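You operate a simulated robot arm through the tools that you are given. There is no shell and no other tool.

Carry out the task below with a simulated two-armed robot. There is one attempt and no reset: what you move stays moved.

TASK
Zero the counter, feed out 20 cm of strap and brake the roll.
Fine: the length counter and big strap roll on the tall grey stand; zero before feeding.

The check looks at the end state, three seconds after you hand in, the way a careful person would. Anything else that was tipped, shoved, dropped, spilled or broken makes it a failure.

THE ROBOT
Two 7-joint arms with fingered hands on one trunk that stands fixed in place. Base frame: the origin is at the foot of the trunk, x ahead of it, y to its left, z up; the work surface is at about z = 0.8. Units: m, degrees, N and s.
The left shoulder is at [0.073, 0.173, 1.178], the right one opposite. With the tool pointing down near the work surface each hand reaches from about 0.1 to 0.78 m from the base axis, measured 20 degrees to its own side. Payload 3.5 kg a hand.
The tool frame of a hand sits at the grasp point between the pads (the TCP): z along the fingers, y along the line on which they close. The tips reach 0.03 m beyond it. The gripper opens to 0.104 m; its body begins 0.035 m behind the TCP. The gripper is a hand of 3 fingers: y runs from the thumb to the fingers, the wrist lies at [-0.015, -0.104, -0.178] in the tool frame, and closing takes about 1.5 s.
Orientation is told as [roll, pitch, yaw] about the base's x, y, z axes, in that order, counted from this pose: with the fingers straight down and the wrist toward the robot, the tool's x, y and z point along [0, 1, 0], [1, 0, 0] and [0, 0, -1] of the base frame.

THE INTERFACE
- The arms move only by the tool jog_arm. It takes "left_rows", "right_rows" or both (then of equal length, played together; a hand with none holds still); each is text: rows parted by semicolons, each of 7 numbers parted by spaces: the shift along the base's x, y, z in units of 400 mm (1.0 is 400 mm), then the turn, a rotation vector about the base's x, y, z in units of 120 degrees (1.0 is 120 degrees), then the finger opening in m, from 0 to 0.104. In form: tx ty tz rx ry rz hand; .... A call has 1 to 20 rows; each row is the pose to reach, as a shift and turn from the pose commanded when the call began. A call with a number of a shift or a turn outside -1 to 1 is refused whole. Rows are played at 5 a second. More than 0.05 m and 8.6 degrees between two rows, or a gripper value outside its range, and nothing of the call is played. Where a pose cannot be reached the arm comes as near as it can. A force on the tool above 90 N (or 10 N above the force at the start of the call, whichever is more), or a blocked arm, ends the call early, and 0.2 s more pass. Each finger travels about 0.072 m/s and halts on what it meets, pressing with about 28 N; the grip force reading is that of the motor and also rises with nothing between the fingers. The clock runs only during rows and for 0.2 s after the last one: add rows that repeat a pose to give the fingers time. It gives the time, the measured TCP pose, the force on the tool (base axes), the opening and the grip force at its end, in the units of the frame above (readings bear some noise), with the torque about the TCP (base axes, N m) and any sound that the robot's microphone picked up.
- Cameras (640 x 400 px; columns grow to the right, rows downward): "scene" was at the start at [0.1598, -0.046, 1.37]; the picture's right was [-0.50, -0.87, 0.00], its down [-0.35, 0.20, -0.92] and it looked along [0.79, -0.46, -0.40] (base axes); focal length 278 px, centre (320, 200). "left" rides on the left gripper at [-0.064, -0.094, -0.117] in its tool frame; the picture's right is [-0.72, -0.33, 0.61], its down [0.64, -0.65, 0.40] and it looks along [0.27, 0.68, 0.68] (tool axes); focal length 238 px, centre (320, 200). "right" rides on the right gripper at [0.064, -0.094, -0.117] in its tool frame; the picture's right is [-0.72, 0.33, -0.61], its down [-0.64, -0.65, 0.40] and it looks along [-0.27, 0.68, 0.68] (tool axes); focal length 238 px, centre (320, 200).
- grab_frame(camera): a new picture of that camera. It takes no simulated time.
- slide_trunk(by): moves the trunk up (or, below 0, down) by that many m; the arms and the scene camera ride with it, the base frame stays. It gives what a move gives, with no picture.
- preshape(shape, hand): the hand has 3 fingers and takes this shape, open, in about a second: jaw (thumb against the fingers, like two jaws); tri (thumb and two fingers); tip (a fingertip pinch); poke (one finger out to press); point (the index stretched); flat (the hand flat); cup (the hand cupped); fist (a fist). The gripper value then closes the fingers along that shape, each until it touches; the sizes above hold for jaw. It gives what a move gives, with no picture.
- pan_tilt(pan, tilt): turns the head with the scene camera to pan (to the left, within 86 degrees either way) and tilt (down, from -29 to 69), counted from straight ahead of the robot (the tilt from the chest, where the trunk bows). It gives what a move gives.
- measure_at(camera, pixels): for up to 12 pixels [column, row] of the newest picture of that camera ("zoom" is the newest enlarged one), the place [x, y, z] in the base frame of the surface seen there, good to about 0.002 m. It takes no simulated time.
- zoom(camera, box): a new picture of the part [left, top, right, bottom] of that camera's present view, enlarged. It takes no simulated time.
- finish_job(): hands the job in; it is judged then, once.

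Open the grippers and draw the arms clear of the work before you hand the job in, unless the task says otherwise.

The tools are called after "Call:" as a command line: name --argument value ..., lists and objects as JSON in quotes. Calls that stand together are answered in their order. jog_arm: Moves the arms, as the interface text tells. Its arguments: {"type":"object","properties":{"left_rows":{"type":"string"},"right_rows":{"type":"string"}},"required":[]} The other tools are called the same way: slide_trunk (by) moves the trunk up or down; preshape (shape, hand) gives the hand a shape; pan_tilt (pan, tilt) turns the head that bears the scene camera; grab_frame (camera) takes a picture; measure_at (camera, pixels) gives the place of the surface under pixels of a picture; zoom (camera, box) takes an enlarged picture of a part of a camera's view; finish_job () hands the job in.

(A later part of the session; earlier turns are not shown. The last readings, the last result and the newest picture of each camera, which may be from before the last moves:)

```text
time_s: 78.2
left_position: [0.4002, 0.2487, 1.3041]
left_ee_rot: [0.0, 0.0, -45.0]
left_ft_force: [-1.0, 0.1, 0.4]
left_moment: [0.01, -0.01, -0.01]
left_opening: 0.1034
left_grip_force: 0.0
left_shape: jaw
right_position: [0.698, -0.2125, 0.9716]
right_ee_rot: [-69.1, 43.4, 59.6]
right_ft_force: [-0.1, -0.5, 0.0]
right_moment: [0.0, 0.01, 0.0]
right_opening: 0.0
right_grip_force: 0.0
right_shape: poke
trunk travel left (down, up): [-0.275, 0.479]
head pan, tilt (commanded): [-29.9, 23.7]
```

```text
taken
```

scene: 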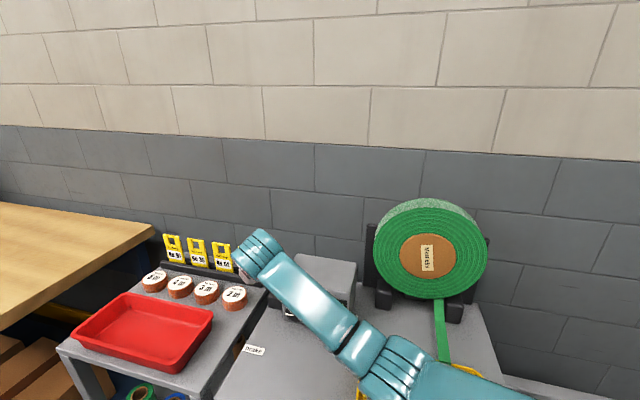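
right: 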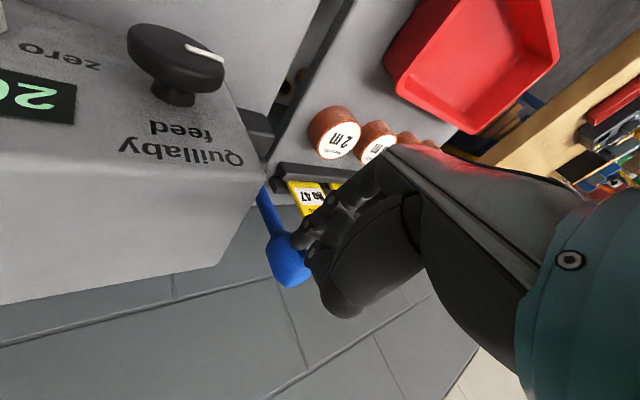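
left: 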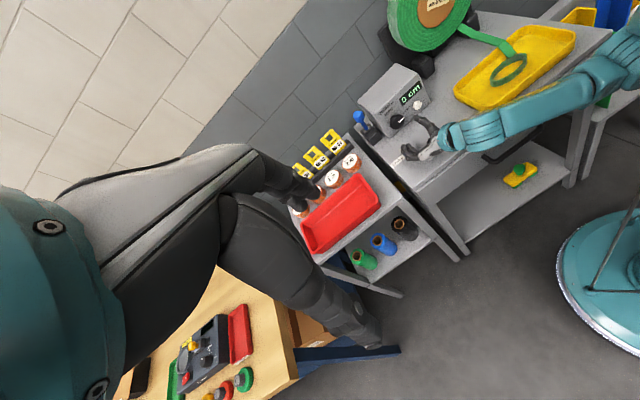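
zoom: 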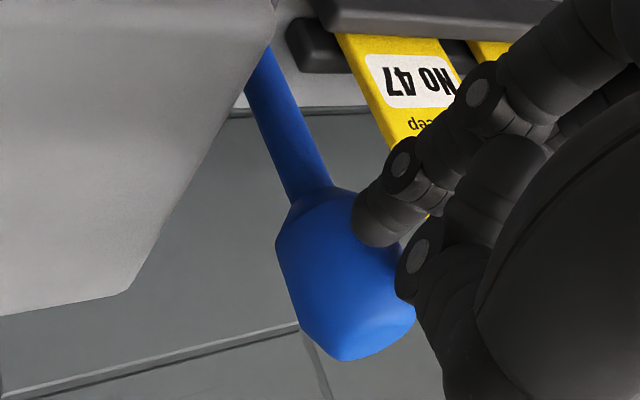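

The force is nil, so the lever moves freely ahead of the finger. I measure its lean again.

Call:
measure_at --camera "right" --pixels '[[290, 262], [280, 250], [277, 228], [272, 215], [265, 200], [298, 240], [302, 275]]'

Call:
zoom --camera "left" --box '[320, 60, 480, 180]'

```text
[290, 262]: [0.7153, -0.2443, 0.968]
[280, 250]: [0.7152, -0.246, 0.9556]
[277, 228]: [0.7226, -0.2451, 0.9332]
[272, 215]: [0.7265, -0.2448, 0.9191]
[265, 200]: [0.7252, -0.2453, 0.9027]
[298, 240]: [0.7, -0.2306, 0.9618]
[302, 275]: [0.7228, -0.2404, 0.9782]
```

```text
3.33 times, centred on (400, 120) of left
```

zoom: 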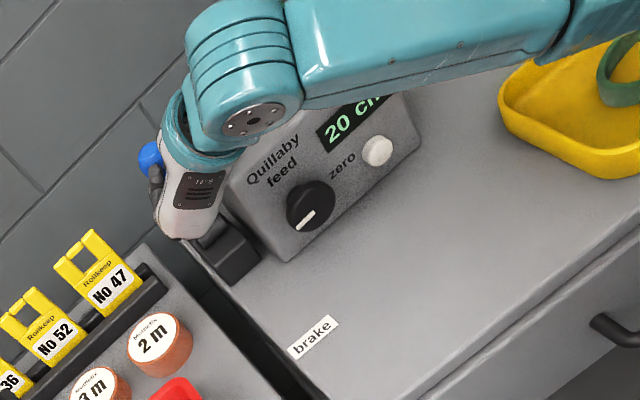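

The lever is now upright and stays put. I push on another 3 cm.

Call:
jog_arm --right_rows "0.0177 -0.0177 0 0 0 0 0; 0.0354 -0.0354 0 0 0 0 0; 0.053 -0.053 0 0 0 0 0; 0.053 -0.053 0 0 0 0 0"

Call:
grab_frame --camera "right"

Call:
zoom --camera "right" --box '[220, 170, 340, 300]'

```text
time_s: 79.2
left_position: [0.4013, 0.2498, 1.3053]
left_ee_rot: [0.0, 0.0, -44.9]
left_ft_force: [-0.4, 0.2, -0.3]
left_moment: [-0.02, -0.01, 0.01]
left_opening: 0.1036
left_grip_force: 0.1
left_shape: jaw
right_position: [0.7202, -0.2336, 0.9716]
right_ee_rot: [-69.1, 43.2, 59.6]
right_ft_force: [-0.6, 0.5, 1.6]
right_moment: [-0.03, -0.01, 0.0]
right_opening: 0.0
right_grip_force: 0.0
right_shape: poke
trunk travel left (down, up): [-0.275, 0.479]
head pan, tilt (commanded): [-29.9, 23.7]
```

```text
taken
```

right: 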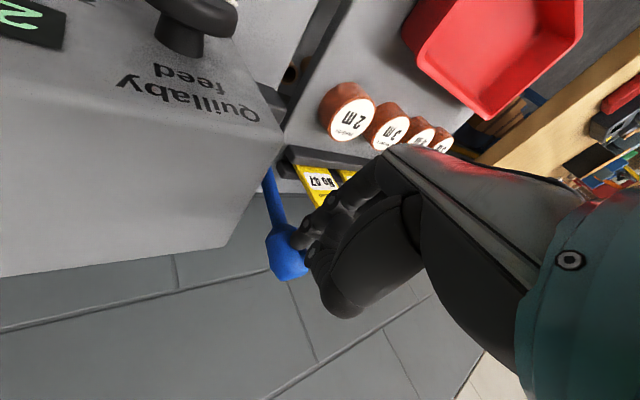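

```text
3.08 times, centred on (280, 235) of right
```

zoom: 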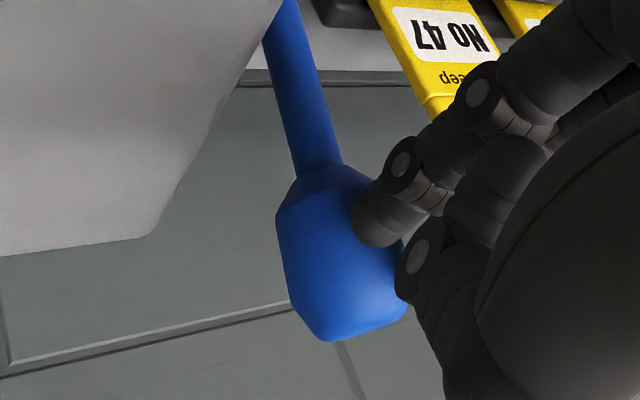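

Still moving freely with hardly any force. I push 2.5 cm further.

Call:
jog_arm --right_rows "0.0147 -0.0147 0 0 0 0 0; 0.0295 -0.0295 -0.005 0 0 0 0; 0.0442 -0.0442 -0.01 0 0 0 0; 0.0442 -0.0442 -0.01 0 0 0 0"

Call:
grab_frame --camera "right"

Call:
zoom --camera "right" --box '[220, 170, 340, 300]'

Call:
zoom --camera "left" --box '[320, 60, 480, 180]'

```text
time_s: 80.2
left_position: [0.4017, 0.2497, 1.3041]
left_ee_rot: [0.0, 0.1, -45.0]
left_ft_force: [0.9, -0.2, -0.1]
left_moment: [-0.03, 0.01, 0.04]
left_opening: 0.1036
left_grip_force: 0.1
left_shape: jaw
right_position: [0.7382, -0.2489, 0.9678]
right_ee_rot: [-69.0, 43.3, 59.6]
right_ft_force: [0.3, -0.1, 0.4]
right_moment: [0.03, 0.0, 0.02]
right_opening: 0.0
right_grip_force: 0.1
right_shape: poke
trunk travel left (down, up): [-0.275, 0.479]
head pan, tilt (commanded): [-29.9, 23.7]
```

```text
taken
```

right: 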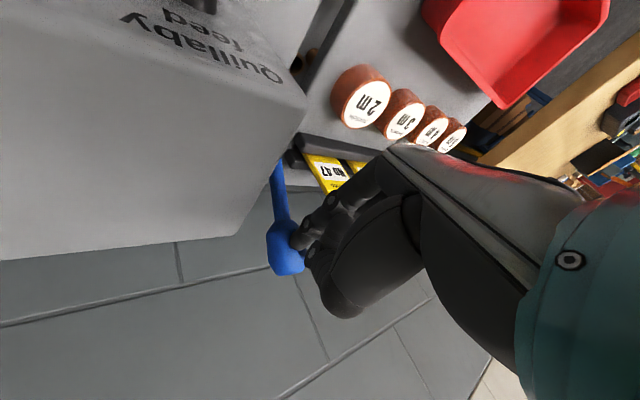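

```text
3.08 times, centred on (280, 235) of right
```

zoom: 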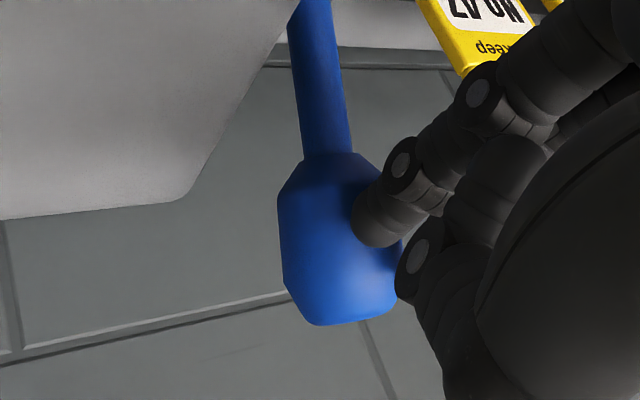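

```text
3.33 times, centred on (400, 120) of left
```

zoom: 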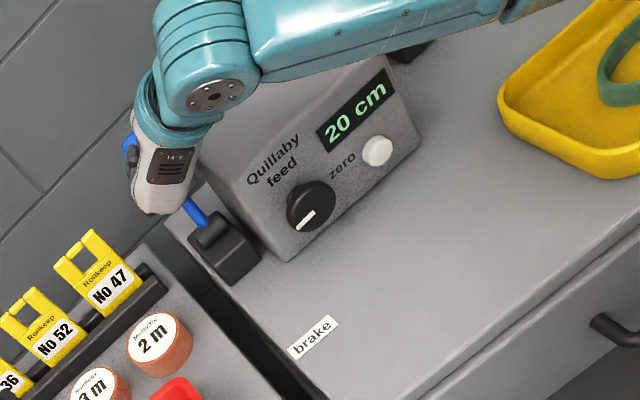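

No resistance yet. I measure the lean again.

Call:
measure_at --camera "right" --pixels '[[283, 255], [282, 240], [283, 215], [281, 200], [278, 185], [290, 268], [298, 240]]'

Call:
measure_at --camera "left" --pixels '[[361, 122], [364, 125], [358, 103], [365, 133]]'

```text
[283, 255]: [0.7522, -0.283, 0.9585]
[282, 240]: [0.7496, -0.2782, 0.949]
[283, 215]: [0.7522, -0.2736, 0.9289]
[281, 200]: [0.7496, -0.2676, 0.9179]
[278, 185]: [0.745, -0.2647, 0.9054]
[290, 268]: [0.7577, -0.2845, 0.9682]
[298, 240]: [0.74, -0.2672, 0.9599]
```

```text
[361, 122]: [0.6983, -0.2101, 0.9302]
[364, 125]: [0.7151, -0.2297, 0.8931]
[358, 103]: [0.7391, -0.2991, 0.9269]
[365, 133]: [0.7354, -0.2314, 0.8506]
```

It now leans about 26° backward, mirror-image of where it began. I push 1 cm more to feel for the end stop.

Call:
jog_arm --right_rows "0.0088 -0.0088 -0.005 0 0 0 0; 0.0177 -0.0177 -0.01 0 0 0 0; 0.0177 -0.0177 -0.01 0 0 0 0"

Call:
grab_frame --camera "right"

Call:
zoom --camera "right" --box '[220, 170, 340, 300]'

```text
time_s: 81.0
left_position: [0.3968, 0.252, 1.3052]
left_ee_rot: [0.0, -0.4, -45.0]
left_ft_force: [0.1, 0.2, 0.1]
left_moment: [-0.02, 0.04, 0.0]
left_opening: 0.1037
left_grip_force: 0.0
left_shape: jaw
right_position: [0.7414, -0.2506, 0.9667]
right_ee_rot: [-69.1, 43.0, 60.0]
right_ft_force: [-28.8, 29.0, 4.7]
right_moment: [0.31, 0.29, -0.18]
right_opening: 0.0
right_grip_force: 0.0
right_shape: poke
trunk travel left (down, up): [-0.275, 0.479]
head pan, tilt (commanded): [-29.9, 23.7]
```

```text
taken
```

right: 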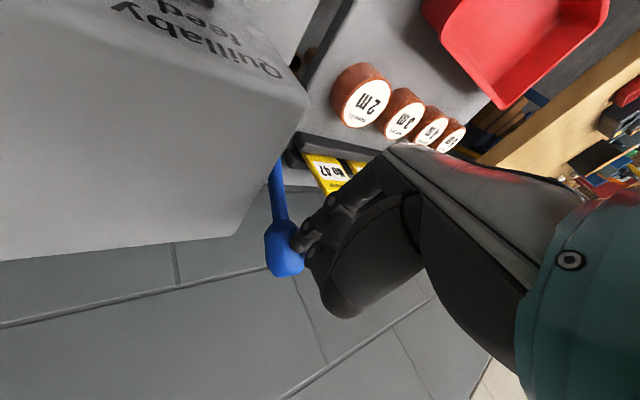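

```text
3.08 times, centred on (280, 235) of right
```

zoom: 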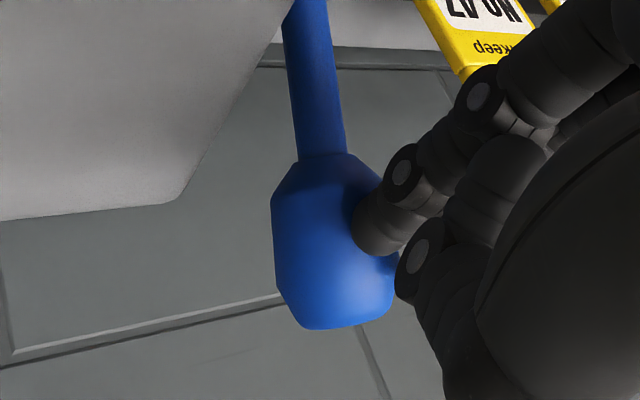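

It met a hard stop (about 41 N) at the backward end, so the lever has two ends: forward (where the roll fed freely) and backward. I draw the finger away and check that the lever stays and the counter still reads 20.

Call:
jog_arm --right_rows "-0.05 0.05 0.01 0 0 0 0; -0.12 0.12 0.03 0 0 0 0; -0.19 0.19 0.05 0 0 0 0; -0.26 0.26 0.05 0 0 0 0; -0.33 0.33 0.05 0 0 0 0; -0.4 0.4 0.05 0 0 0 0; -0.4 0.4 0.05 0 0 0 0"

Call:
grab_frame --camera "scene"

Call:
zoom --camera "scene" --box '[230, 230, 390, 370]'

Call:
grab_frame --camera "right"

Call:
grab_frame --camera "left"

```text
time_s: 82.6
left_position: [0.4009, 0.2495, 1.304]
left_ee_rot: [0.0, 0.0, -44.9]
left_ft_force: [0.3, 0.1, 0.2]
left_moment: [0.0, 0.0, -0.01]
left_opening: 0.1038
left_grip_force: 0.0
left_shape: jaw
right_position: [0.584, -0.0955, 0.9812]
right_ee_rot: [-69.2, 43.1, 59.7]
right_ft_force: [-0.2, 0.4, -0.6]
right_moment: [0.02, 0.01, 0.01]
right_opening: 0.0002
right_grip_force: 0.0
right_shape: poke
trunk travel left (down, up): [-0.275, 0.479]
head pan, tilt (commanded): [-29.9, 23.7]
```

```text
taken
```

scene: 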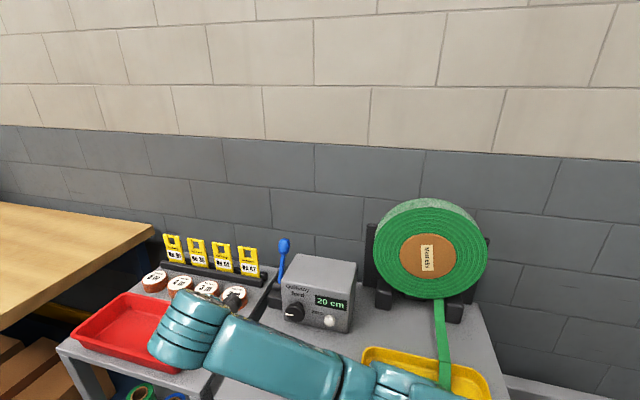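

```text
2.86 times, centred on (310, 300) of scene
```

zoom: 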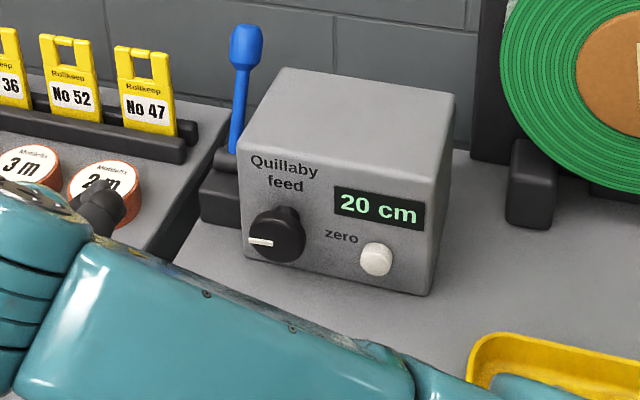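

```text
taken
```

right: 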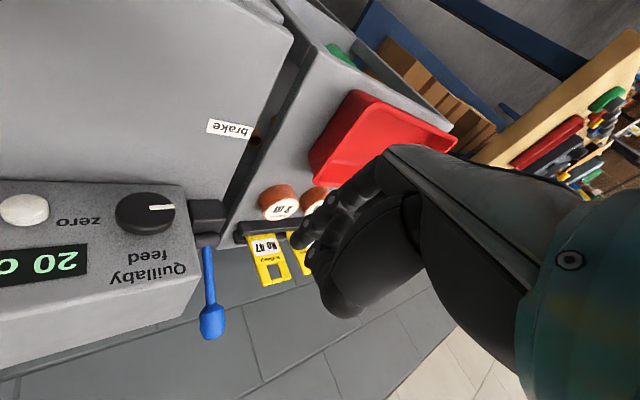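

```text
taken
```

left: 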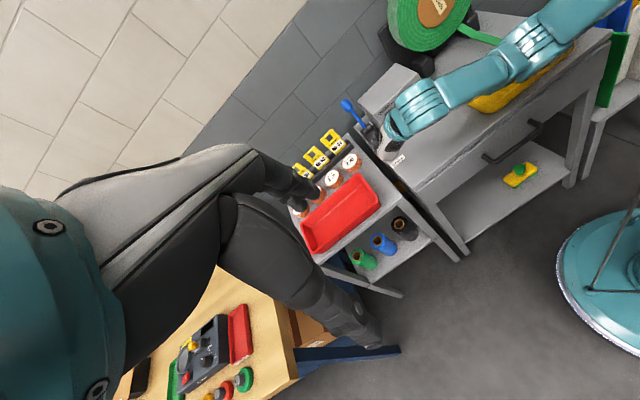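

The lever stays back and the counter still shows 20 cm. I measure its present lean to compare with the forward start.

Call:
zoom --camera "scene" --box '[255, 230, 305, 310]'

Call:
measure_at --camera "scene" --pixels '[[285, 243], [284, 258], [283, 265], [282, 272], [281, 278], [285, 249]]'

Call:
measure_at --camera "right" --pixels '[[208, 300], [208, 285], [207, 270], [207, 255], [211, 320], [206, 248]]'

```text
5.00 times, centred on (280, 270) of scene
```

zoom: 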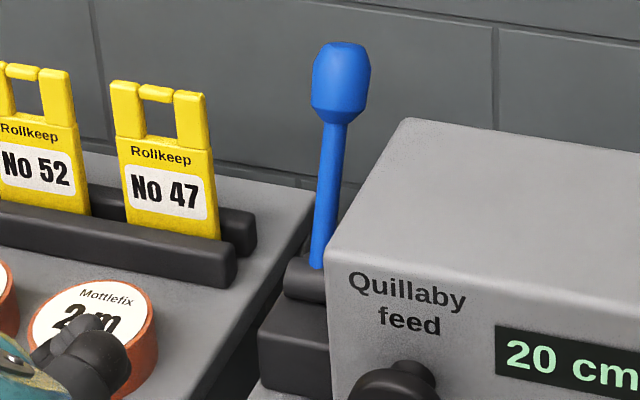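

```text
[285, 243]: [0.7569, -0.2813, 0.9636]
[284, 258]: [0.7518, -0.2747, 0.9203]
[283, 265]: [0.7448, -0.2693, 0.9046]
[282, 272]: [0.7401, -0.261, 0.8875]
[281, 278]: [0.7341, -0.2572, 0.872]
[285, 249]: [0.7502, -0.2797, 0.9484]
```

```text
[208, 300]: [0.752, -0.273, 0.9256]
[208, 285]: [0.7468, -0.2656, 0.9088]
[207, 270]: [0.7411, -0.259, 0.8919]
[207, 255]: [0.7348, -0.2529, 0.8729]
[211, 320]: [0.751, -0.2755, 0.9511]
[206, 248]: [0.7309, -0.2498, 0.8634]
```

The lever went from 26° forward to 27° backward at its stop, so this is the other state of a two-position lever. I look at the knob's pointer and the counter closely once more.

Call:
zoom --camera "scene" --box '[280, 295, 312, 331]'

Call:
zoom --camera "right" --box '[100, 180, 190, 250]'

Call:
measure_at --camera "zoom" --pixels '[[360, 155], [400, 155], [420, 155], [440, 155], [310, 150], [320, 100], [320, 230], [250, 160]]'

```text
11.11 times, centred on (296, 313) of scene
```

zoom: 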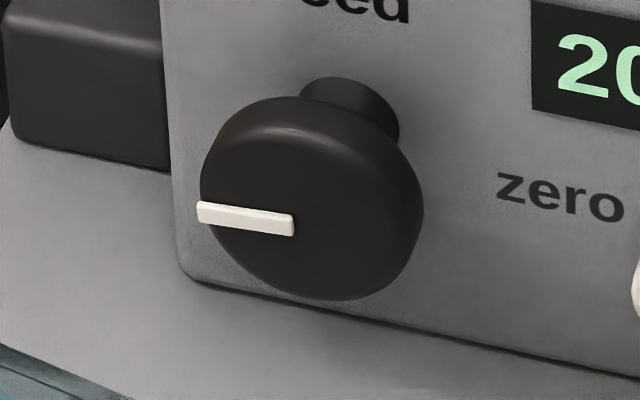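

```text
5.71 times, centred on (145, 215) of right
```

zoom: 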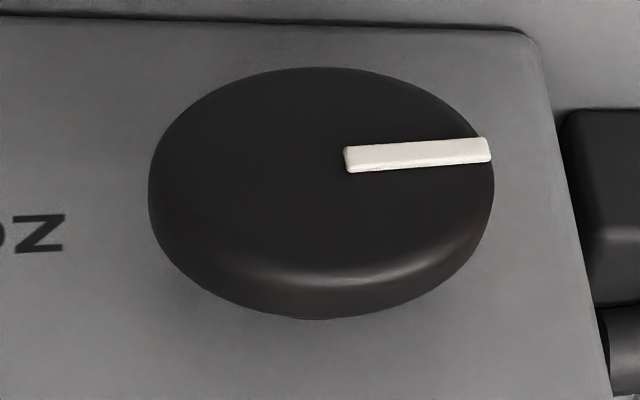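

```text
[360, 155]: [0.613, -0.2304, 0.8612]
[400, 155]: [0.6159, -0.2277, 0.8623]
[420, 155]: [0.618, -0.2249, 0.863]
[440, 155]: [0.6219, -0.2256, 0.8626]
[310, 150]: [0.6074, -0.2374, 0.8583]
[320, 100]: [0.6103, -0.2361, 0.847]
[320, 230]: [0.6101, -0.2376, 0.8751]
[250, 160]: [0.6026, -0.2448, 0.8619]
```

The counter reads 20 cm with the pointer half a turn on from its start, and the lever rests at its stop. Now I draw the right hand up and away, then open it.

Call:
jog_arm --right_rows "-0.0338 -0.0216 0.0869 0 0 0 0; -0.0675 -0.0432 0.1738 0 0 0 0; -0.1013 -0.0647 0.2606 0 0 0 0; -0.135 -0.0863 0.3475 0 0 0 0; -0.135 -0.0863 0.3475 0 0 0 0"

Call:
preshape --shape "jaw" --hand "right"

Call:
grab_frame --camera "scene"

```text
time_s: 83.8
left_position: [0.401, 0.2494, 1.3053]
left_ee_rot: [0.0, -0.1, -45.0]
left_ft_force: [0.2, 0.3, 0.0]
left_moment: [-0.01, -0.01, 0.0]
left_opening: 0.1038
left_grip_force: 0.0
left_shape: jaw
right_position: [0.5329, -0.1313, 1.1214]
right_ee_rot: [-69.1, 43.2, 59.6]
right_ft_force: [-0.4, 0.8, -0.2]
right_moment: [-0.01, 0.02, 0.01]
right_opening: 0.0
right_grip_force: 0.1
right_shape: poke
trunk travel left (down, up): [-0.275, 0.479]
head pan, tilt (commanded): [-29.9, 23.7]
```

```text
time_s: 84.7
left_position: [0.401, 0.2492, 1.3039]
left_ee_rot: [0.1, 0.0, -45.1]
left_ft_force: [-0.9, 1.0, 0.2]
left_moment: [0.01, 0.0, -0.02]
left_opening: 0.1037
left_grip_force: 0.0
left_shape: jaw
right_position: [0.5323, -0.1322, 1.1225]
right_ee_rot: [-69.1, 43.1, 59.6]
right_ft_force: [-0.9, -0.3, 0.1]
right_moment: [0.01, 0.01, 0.0]
right_opening: 0.1039
right_grip_force: 0.0
right_shape: jaw
trunk travel left (down, up): [-0.275, 0.479]
head pan, tilt (commanded): [-29.9, 23.7]
```

```text
taken
```

scene: 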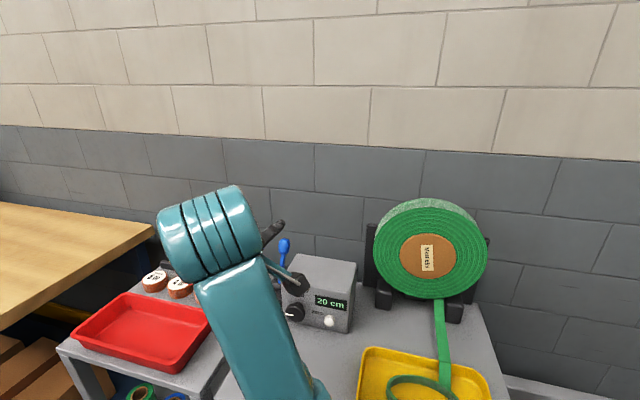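

The hand is open and clear of the box. I compare the roll and its stand with the earlier picture, to see any sign of the brake acting.

Call:
zoom --camera "scene" --box '[340, 180, 520, 400]'

Call:
zoom --camera "scene" --box '[250, 220, 370, 350]'

Call:
grab_frame --camera "left"

Call:
zoom --camera "left" --box '[320, 60, 460, 180]'

```text
1.82 times, centred on (430, 290) of scene
```

zoom: 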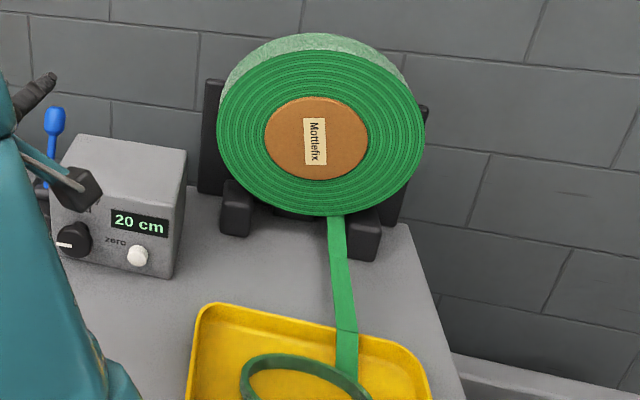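

```text
3.08 times, centred on (310, 285) of scene
```

zoom: 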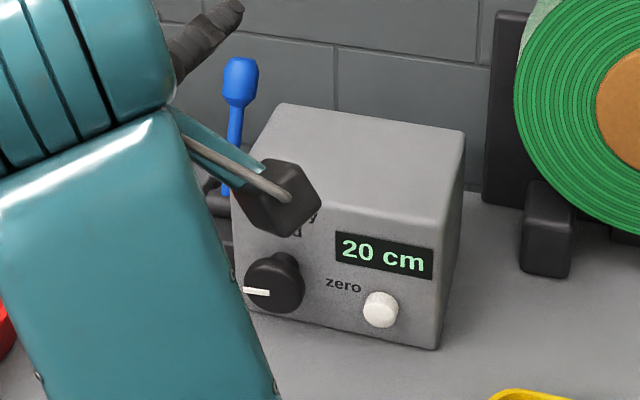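

```text
taken
```

left: 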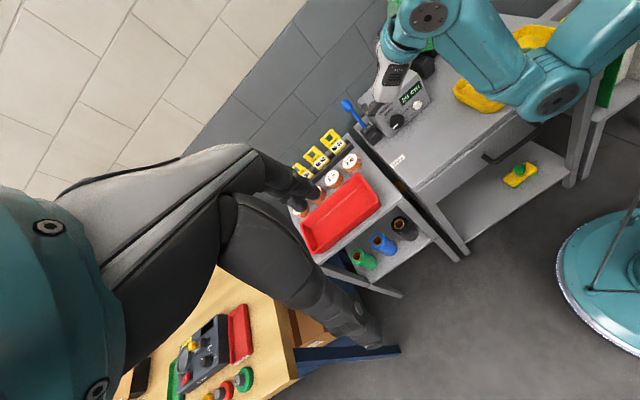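

```text
3.33 times, centred on (390, 120) of left
```

zoom: 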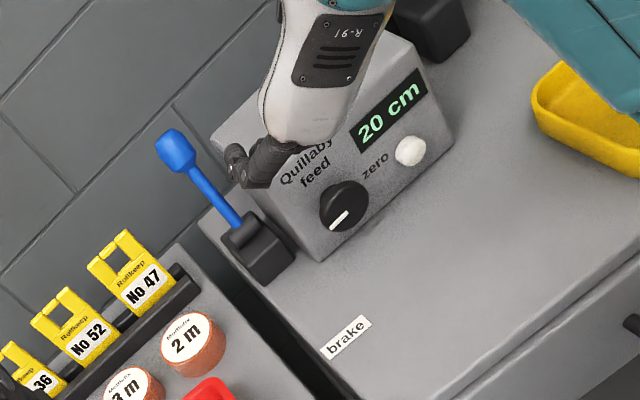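

No visible mechanism shows the state, so I will test it on the knob with a tiny twist. I go down to the standoff in front of the knob again.

Call:
jog_arm --right_rows "0.0055 -0.0124 -0.0774 -0.0147 -0.0147 0 0.09; 0.0111 -0.0249 -0.1547 -0.0295 -0.0295 0 0.08; 0.0166 -0.0373 -0.2321 -0.0442 -0.0442 0 0.07; 0.0222 -0.0498 -0.3094 -0.0589 -0.0589 0 0.07; 0.0277 -0.0622 -0.3868 -0.0737 -0.0737 0 0.07; 0.0332 -0.0746 -0.4641 -0.0884 -0.0884 0 0.07; 0.0388 -0.0871 -0.5415 -0.0884 -0.0884 0 0.07; 0.0443 -0.0995 -0.6188 -0.0884 -0.0884 0 0.07; 0.0443 -0.0995 -0.6188 -0.0884 -0.0884 0 0.07"

Call:
grab_frame --camera "scene"

Call:
zoom --camera "scene" --box '[220, 260, 380, 400]'

```text
time_s: 86.7
left_position: [0.4006, 0.2486, 1.3046]
left_ee_rot: [-0.1, 0.0, -44.9]
left_ft_force: [-0.2, -0.1, 0.9]
left_moment: [0.04, 0.01, 0.0]
left_opening: 0.1037
left_grip_force: 0.0
left_shape: jaw
right_position: [0.5488, -0.1727, 0.874]
right_ee_rot: [-90.0, 45.1, 45.0]
right_ft_force: [0.0, 0.1, -0.2]
right_moment: [-0.03, -0.01, 0.0]
right_opening: 0.0704
right_grip_force: 0.0
right_shape: jaw
trunk travel left (down, up): [-0.275, 0.479]
head pan, tilt (commanded): [-29.9, 23.7]
```

```text
taken
```

scene: 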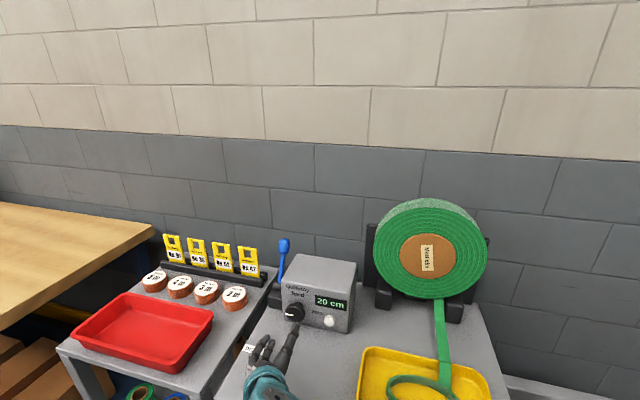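

```text
2.86 times, centred on (300, 330) of scene
```

zoom: 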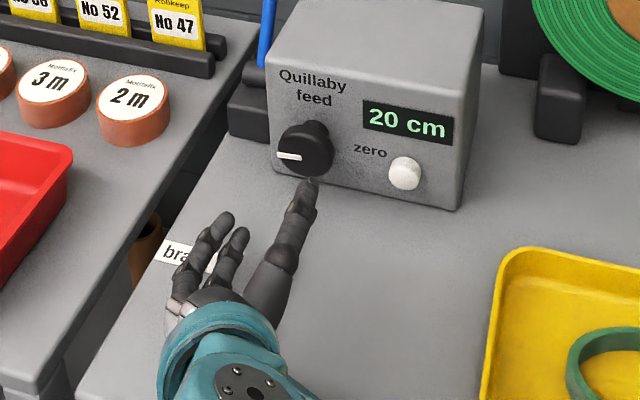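

Standoff reached. I advance and close on the knob without turning yet.

Call:
jog_arm --right_rows "0.038 -0.038 -0.01 0 0 0 0.065; 0.076 -0.077 -0.015 0 0 0 0.064; 0.114 -0.115 -0.02 0 0 0 0.064; 0.135 -0.136 -0.02 0 0 0 0.064; 0.1505 -0.152 -0.02 0 0 0 0.064; 0.1505 -0.152 -0.02 0 0 0 0.055; 0.1505 -0.152 -0.022 0 0 0 0.048; 0.1505 -0.152 -0.022 0 0 0 0.042; 0.1505 -0.152 -0.022 0 0 0 0.038; 0.1505 -0.152 -0.022 0 0 0 0.036; 0.1505 -0.152 -0.022 0 0 0 0.036"

Call:
zoom --camera "scene" --box '[240, 260, 360, 350]'

```text
time_s: 89.1
left_position: [0.4011, 0.248, 1.3046]
left_ee_rot: [0.0, 0.1, -45.0]
left_ft_force: [0.2, -0.1, 0.6]
left_moment: [0.02, -0.02, -0.01]
left_opening: 0.1036
left_grip_force: 0.0
left_shape: jaw
right_position: [0.6083, -0.2347, 0.8666]
right_ee_rot: [-90.0, 45.1, 44.9]
right_ft_force: [7.5, -5.0, 1.2]
right_moment: [-0.05, -0.06, -0.05]
right_opening: 0.0372
right_grip_force: 28.1
right_shape: jaw
trunk travel left (down, up): [-0.275, 0.479]
head pan, tilt (commanded): [-29.9, 23.7]
```

```text
4.44 times, centred on (300, 305) of scene
```

zoom: 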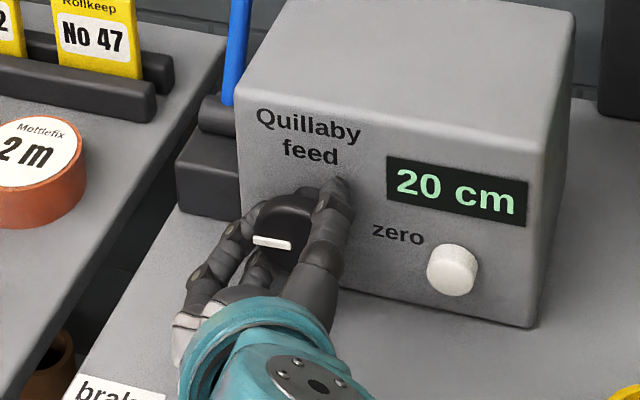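

Gripped with almost no torque. I twist 4° clockwise and read the torque and pointer.

Call:
jog_arm --right_rows "0 0 0 0.0118 -0.0118 0 0.036; 0 0 0 0.0236 -0.0236 0 0.036; 0 0 0 0.0236 -0.0236 0 0.036"

Call:
zoom --camera "scene" --box '[280, 295, 312, 331]'

Call:
zoom --camera "scene" --box '[240, 260, 360, 350]'

```text
time_s: 89.9
left_position: [0.4016, 0.2481, 1.3038]
left_ee_rot: [0.0, 0.1, -45.0]
left_ft_force: [-0.2, 0.2, 0.5]
left_moment: [-0.01, 0.03, 0.0]
left_opening: 0.1038
left_grip_force: 0.1
left_shape: jaw
right_position: [0.6089, -0.2348, 0.8658]
right_ee_rot: [-89.9, 41.0, 44.9]
right_ft_force: [7.3, -10.1, 1.6]
right_moment: [-0.05, -0.07, -0.13]
right_opening: 0.0371
right_grip_force: 28.0
right_shape: jaw
trunk travel left (down, up): [-0.275, 0.479]
head pan, tilt (commanded): [-29.9, 23.7]
```

```text
11.11 times, centred on (296, 313) of scene
```

zoom: 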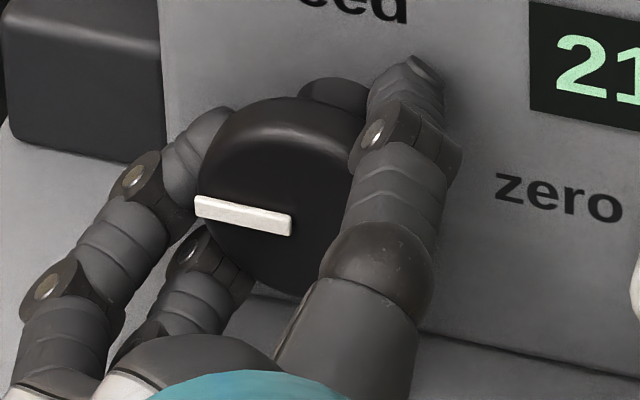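

```text
4.44 times, centred on (300, 305) of scene
```

zoom: 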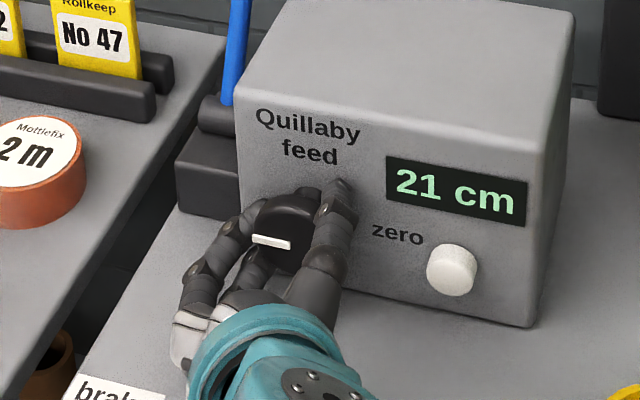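

The knob is not locked: the small twist brought the counter to 21 cm, so this lever position does not hold the roll. I turn back 6° anticlockwise to return to mid-20 and read the torque.

Call:
jog_arm --right_rows "0 0 0 -0.0118 0.0118 0 0.036; 0 0 0 -0.0236 0.0236 0 0.036; 0 0 0 -0.0354 0.0354 0 0.036; 0 0 0 -0.0354 0.0354 0 0.036"

Call:
zoom --camera "scene" --box '[280, 295, 312, 331]'

Call:
zoom --camera "scene" --box '[240, 260, 360, 350]'

```text
time_s: 90.9
left_position: [0.4017, 0.247, 1.3052]
left_ee_rot: [0.0, 0.1, -45.0]
left_ft_force: [0.1, -0.3, -0.1]
left_moment: [0.04, 0.04, 0.01]
left_opening: 0.104
left_grip_force: 0.1
left_shape: jaw
right_position: [0.6091, -0.2335, 0.8658]
right_ee_rot: [-89.9, 47.1, 44.9]
right_ft_force: [14.0, -11.4, 3.4]
right_moment: [-0.11, -0.11, -0.12]
right_opening: 0.037
right_grip_force: 28.0
right_shape: jaw
trunk travel left (down, up): [-0.275, 0.479]
head pan, tilt (commanded): [-29.9, 23.7]
```

```text
11.11 times, centred on (296, 313) of scene
```

zoom: 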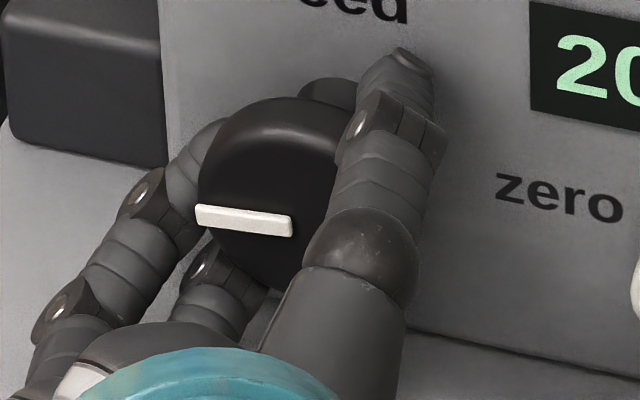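

```text
4.44 times, centred on (300, 305) of scene
```

zoom: 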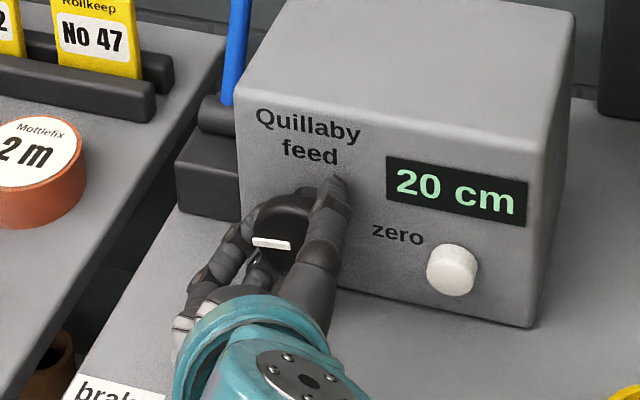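

Back at 20 cm, with nearly no torque in the knob, so the backward lever position does not brake. I release the knob and draw back, to test whether the lever goes further toward the front, where the "brake" label is.

Call:
jog_arm --right_rows "0 0 0 0 0 0 0.05; 0 0 0 0 0 0 0.062; 0 0 0 0 0 0 0.07; 0 0 0 0 0 0 0.07; -0.05 0.05 0.01 0 0 0 0.07; -0.1 0.1 0.02 0 0 0 0.07; -0.15 0.15 0.05 0 0 0 0.07; -0.16 0.16 0.12 0 0 0 0.07; -0.16 0.16 0.2 0 0 0 0.07; -0.16 0.16 0.2 0 0 0 0.07"

Call:
grab_frame --camera "scene"

Call:
zoom --camera "scene" --box '[240, 220, 380, 350]'

```text
time_s: 93.1
left_position: [0.3998, 0.2485, 1.304]
left_ee_rot: [0.0, 0.1, -45.0]
left_ft_force: [-0.3, -0.8, -0.5]
left_moment: [0.01, 0.02, 0.02]
left_opening: 0.1037
left_grip_force: 0.1
left_shape: jaw
right_position: [0.5448, -0.168, 0.9467]
right_ee_rot: [-89.9, 47.1, 44.9]
right_ft_force: [-0.1, -0.1, -0.7]
right_moment: [0.05, -0.01, -0.01]
right_opening: 0.0698
right_grip_force: 0.0
right_shape: jaw
trunk travel left (down, up): [-0.275, 0.479]
head pan, tilt (commanded): [-29.9, 23.7]
```

```text
taken
```

scene: 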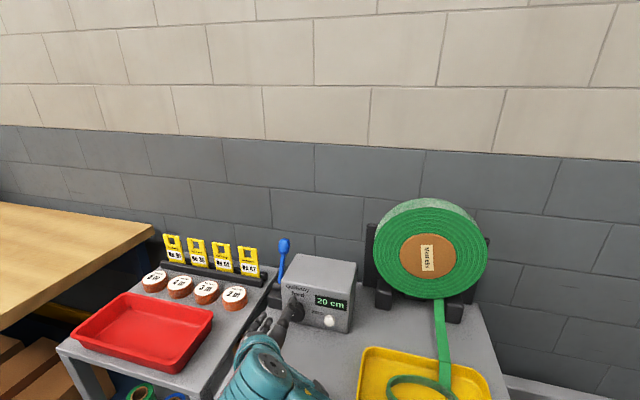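

```text
3.08 times, centred on (310, 285) of scene
```

zoom: 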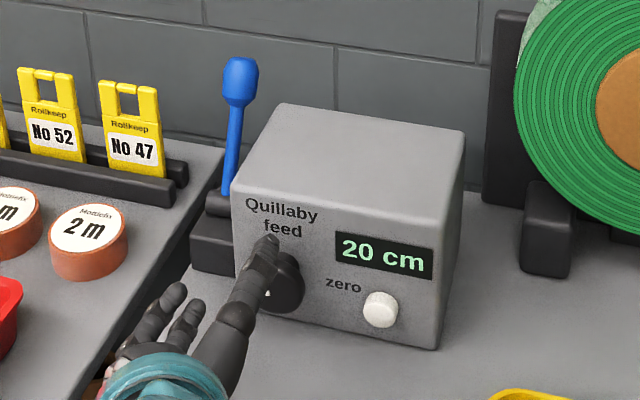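

The counter is at 20 cm. I shift over in line with the lever, at the ball's height, still well in front of it.

Call:
jog_arm --right_rows "0.042 0.042 0.02 0 0 0 0.07; 0.084 0.084 0.035 0 0 0 0.07; 0.127 0.127 0.046 0 0 0 0.068; 0.18 0.074 0.046 0 0 0 0.066; 0.25 0.004 0.046 0 0 0 0.066; 0.32 -0.066 0.046 0 0 0 0.066; 0.32 -0.066 0.046 0 0 0 0.066"

Call:
grab_frame --camera "right"

Call:
zoom --camera "left" --box '[320, 60, 460, 180]'

Call:
grab_frame --camera "scene"

```text
time_s: 94.7
left_position: [0.4006, 0.2491, 1.3055]
left_ee_rot: [0.0, 0.0, -45.0]
left_ft_force: [0.3, 0.3, -0.8]
left_moment: [0.0, 0.01, 0.04]
left_opening: 0.1034
left_grip_force: 0.1
left_shape: jaw
right_position: [0.6728, -0.1969, 0.9655]
right_ee_rot: [-89.9, 47.1, 45.0]
right_ft_force: [-0.1, 0.9, 0.4]
right_moment: [0.0, 0.0, 0.01]
right_opening: 0.0663
right_grip_force: 0.2
right_shape: jaw
trunk travel left (down, up): [-0.275, 0.479]
head pan, tilt (commanded): [-29.9, 23.7]
```

```text
taken
```

right: 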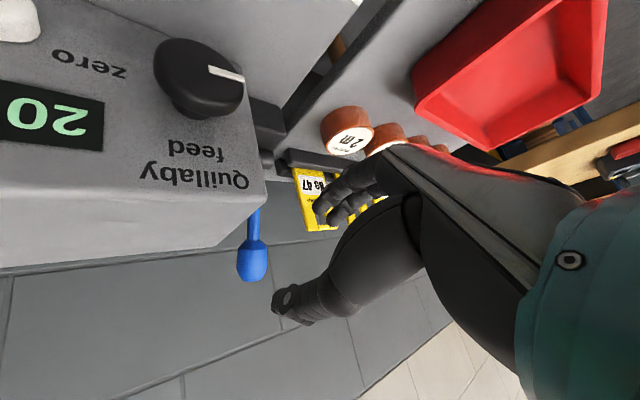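

```text
3.33 times, centred on (390, 120) of left
```

zoom: 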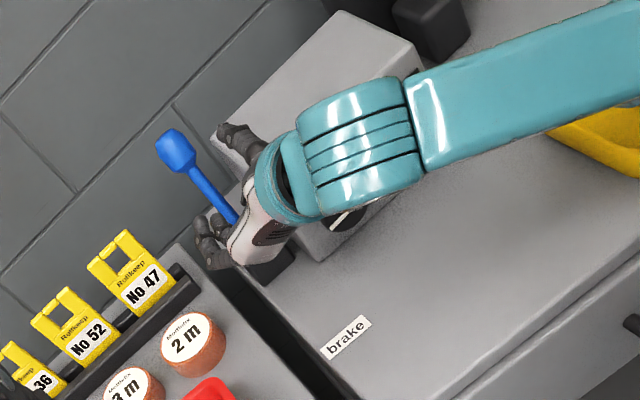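

```text
taken
```

scene: 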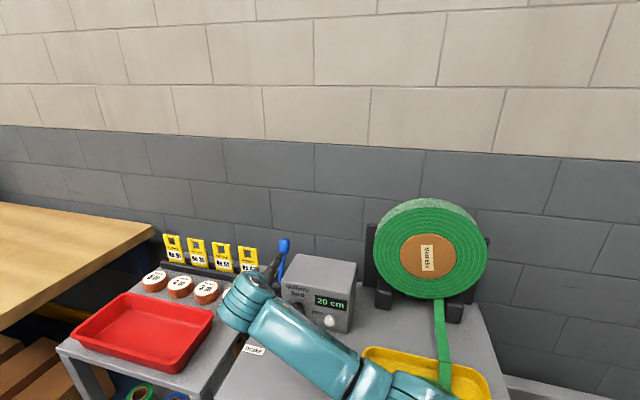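

Lined up with the ball ahead. I advance 9 cm so it passes between thumb and fingers.

Call:
jog_arm --right_rows "0.045 -0.045 0 0 0 0 0.066; 0.09 -0.09 0 0 0 0 0.066; 0.13 -0.13 0 0 0 0 0.066; 0.16 -0.16 0 0 0 0 0.066; 0.16 -0.16 0 0 0 0 0.066"

Call:
grab_frame --camera "right"

Call:
zoom --camera "right" --box '[220, 150, 380, 330]'

Call:
zoom --camera "left" --box '[320, 60, 460, 180]'

```text
time_s: 95.9
left_position: [0.4008, 0.2481, 1.3049]
left_ee_rot: [0.0, 0.0, -45.0]
left_ft_force: [-0.4, 0.5, -0.4]
left_moment: [-0.02, 0.02, 0.0]
left_opening: 0.1035
left_grip_force: 0.0
left_shape: jaw
right_position: [0.7365, -0.26, 0.9655]
right_ee_rot: [-89.9, 47.1, 45.0]
right_ft_force: [-0.3, -0.8, -0.9]
right_moment: [0.0, 0.0, -0.01]
right_opening: 0.0664
right_grip_force: 0.1
right_shape: jaw
trunk travel left (down, up): [-0.275, 0.479]
head pan, tilt (commanded): [-29.9, 23.7]
```

```text
taken
```

right: 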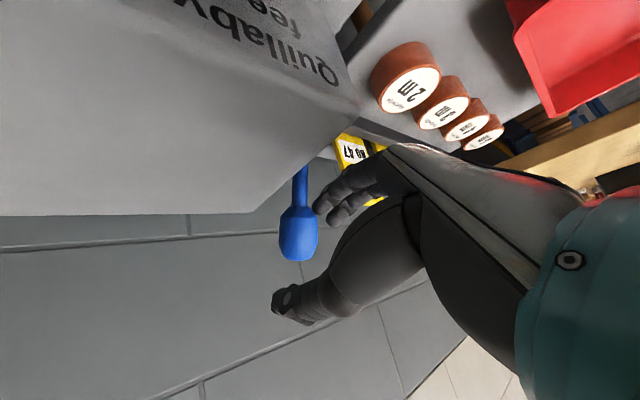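

```text
2.22 times, centred on (300, 240) of right
```

zoom: 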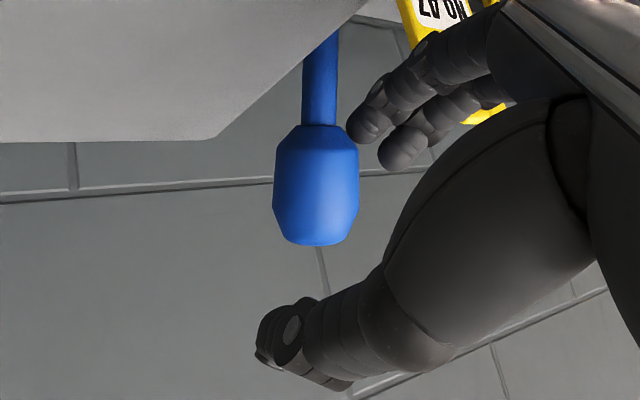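

```text
3.33 times, centred on (390, 120) of left
```

zoom: 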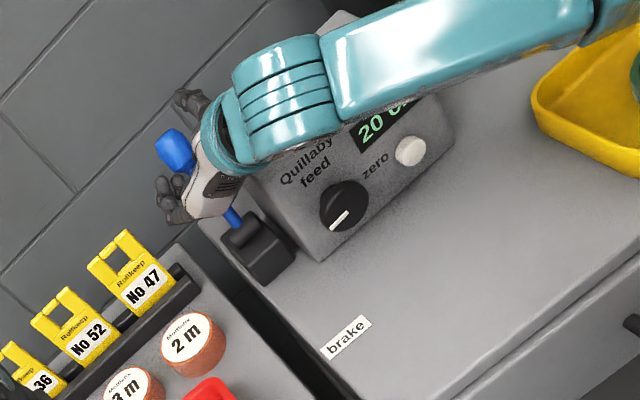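

The ball sits between thumb and fingers. I advance another 2.5 cm and close on it.

Call:
jog_arm --right_rows "0.022 -0.022 -0.005 0 0 0 0.066; 0.044 -0.044 -0.01 0 0 0 0.066; 0.044 -0.044 -0.01 0 0 0 0.055; 0.044 -0.044 -0.01 0 0 0 0.045; 0.044 -0.044 -0.01 0 0 0 0.035; 0.044 -0.044 -0.01 0 0 0 0.026; 0.044 -0.044 -0.01 0 0 0 0.02; 0.044 -0.044 -0.01 0 0 0 0.02"

Call:
grab_frame --camera "right"

Call:
zoom --camera "right" --box '[220, 150, 380, 330]'

```text
time_s: 97.7
left_position: [0.4022, 0.2494, 1.3031]
left_ee_rot: [-0.1, 0.0, -45.0]
left_ft_force: [-0.2, 0.4, -0.7]
left_moment: [0.0, -0.03, 0.01]
left_opening: 0.1039
left_grip_force: 0.0
left_shape: jaw
right_position: [0.7553, -0.2767, 0.9612]
right_ee_rot: [-90.1, 47.0, 44.9]
right_ft_force: [6.0, 2.1, -0.6]
right_moment: [0.01, -0.18, -0.02]
right_opening: 0.0269
right_grip_force: 27.9
right_shape: jaw
trunk travel left (down, up): [-0.275, 0.479]
head pan, tilt (commanded): [-29.9, 23.7]
```

```text
taken
```

right: 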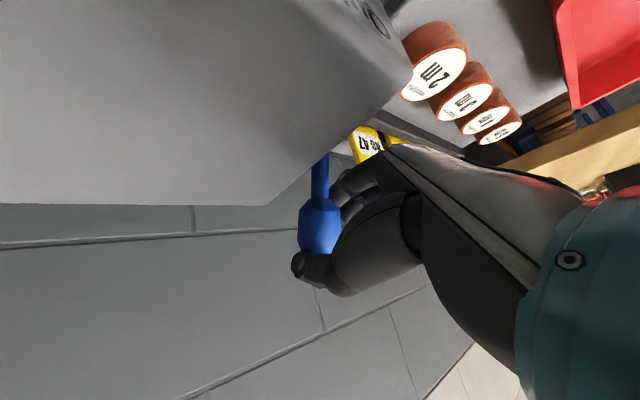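

```text
2.22 times, centred on (300, 240) of right
```

zoom: 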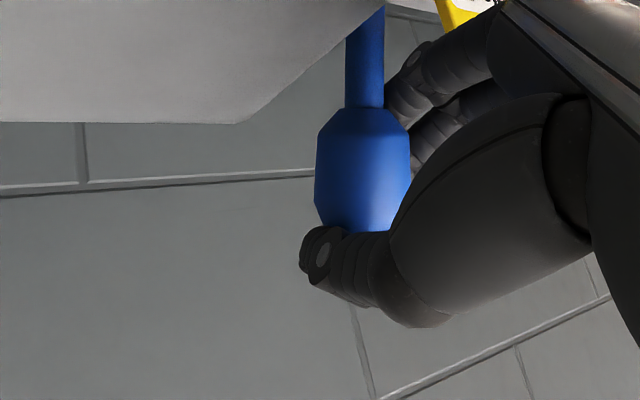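

The ball is held (opening 2.7 cm, thumb on top). I pull the lever forward along its arc, back to where it began, watching the force.

Call:
jog_arm --right_rows "-0.0207 0.0207 0.0133 0 0 0 0.02; -0.0437 0.0437 0.023 0 0 0 0.02; -0.0654 0.0654 0.0283 0 0 0 0.02; -0.0879 0.0879 0.03 0 0 0 0.02; -0.11 0.11 0.0283 0 0 0 0.02; -0.1321 0.1321 0.023 0 0 0 0.02; -0.155 0.155 0.0133 0 0 0 0.02; -0.155 0.155 0.0133 0 0 0 0.02"

Call:
grab_frame --camera "right"

Call:
zoom --camera "right" --box '[220, 150, 380, 330]'

Call:
zoom --camera "left" --box '[320, 60, 460, 180]'

```text
time_s: 99.5
left_position: [0.4077, 0.2481, 1.3022]
left_ee_rot: [-0.1, 0.3, -44.9]
left_ft_force: [-0.5, 0.3, 0.5]
left_moment: [-0.02, -0.02, 0.01]
left_opening: 0.1036
left_grip_force: 0.1
left_shape: jaw
right_position: [0.697, -0.2185, 0.9646]
right_ee_rot: [-90.1, 47.4, 44.7]
right_ft_force: [43.4, -15.3, -2.7]
right_moment: [-0.33, -0.83, -0.38]
right_opening: 0.0223
right_grip_force: 27.4
right_shape: jaw
trunk travel left (down, up): [-0.275, 0.479]
head pan, tilt (commanded): [-29.9, 23.7]
```

```text
taken
```

right: 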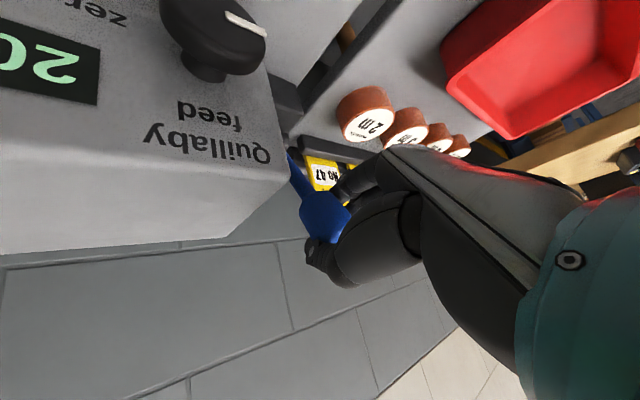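

```text
2.22 times, centred on (300, 240) of right
```

zoom: 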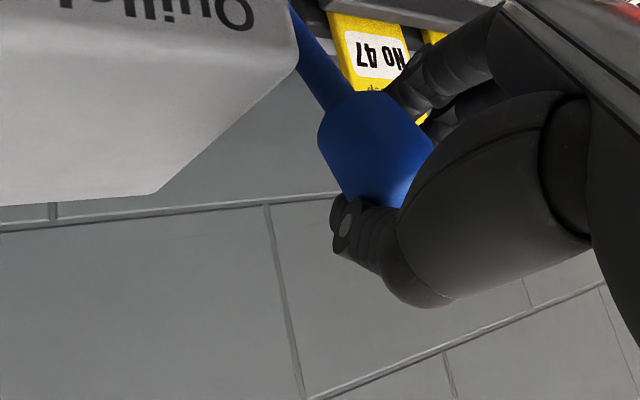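

```text
3.33 times, centred on (390, 120) of left
```

zoom: 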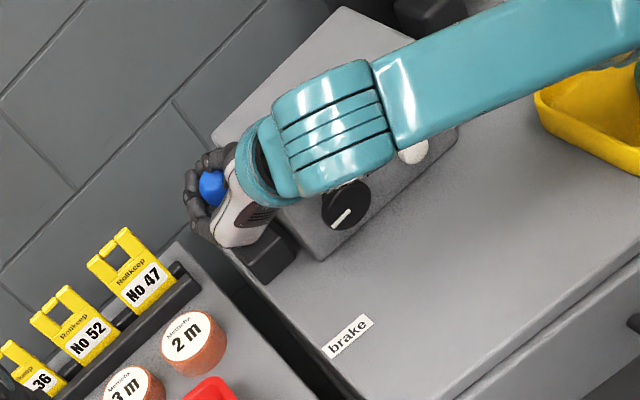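

The hand is now pulled back by about 41 N, so the lever resists going further forward. I measure its lean.

Call:
measure_at --camera "right" --pixels '[[293, 165], [298, 175], [304, 185], [309, 193], [325, 215], [316, 210], [330, 225]]'

Call:
grab_frame --camera "scene"

Call:
zoom --camera "scene" --box '[240, 230, 320, 310]'

```text
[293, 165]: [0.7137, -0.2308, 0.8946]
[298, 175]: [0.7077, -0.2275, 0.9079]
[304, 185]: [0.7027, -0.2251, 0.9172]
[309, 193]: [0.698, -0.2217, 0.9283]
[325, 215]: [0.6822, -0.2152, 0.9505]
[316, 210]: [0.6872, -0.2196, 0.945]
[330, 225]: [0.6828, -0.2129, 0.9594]
```

```text
taken
```

scene: 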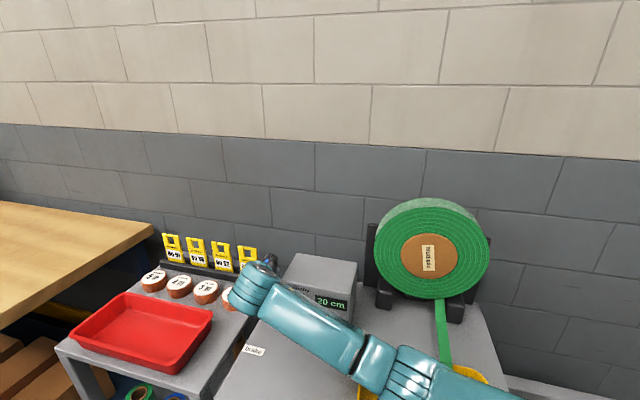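

```text
5.00 times, centred on (280, 270) of scene
```

zoom: 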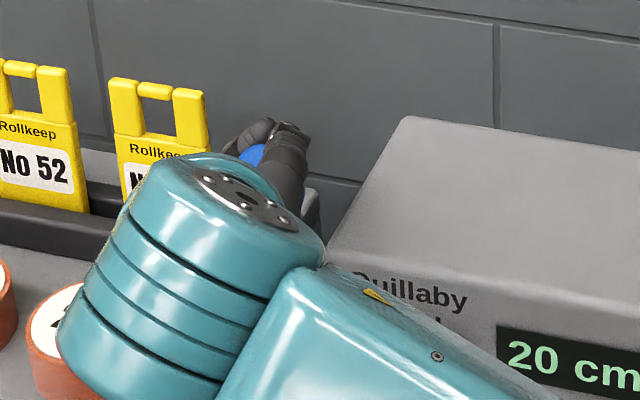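

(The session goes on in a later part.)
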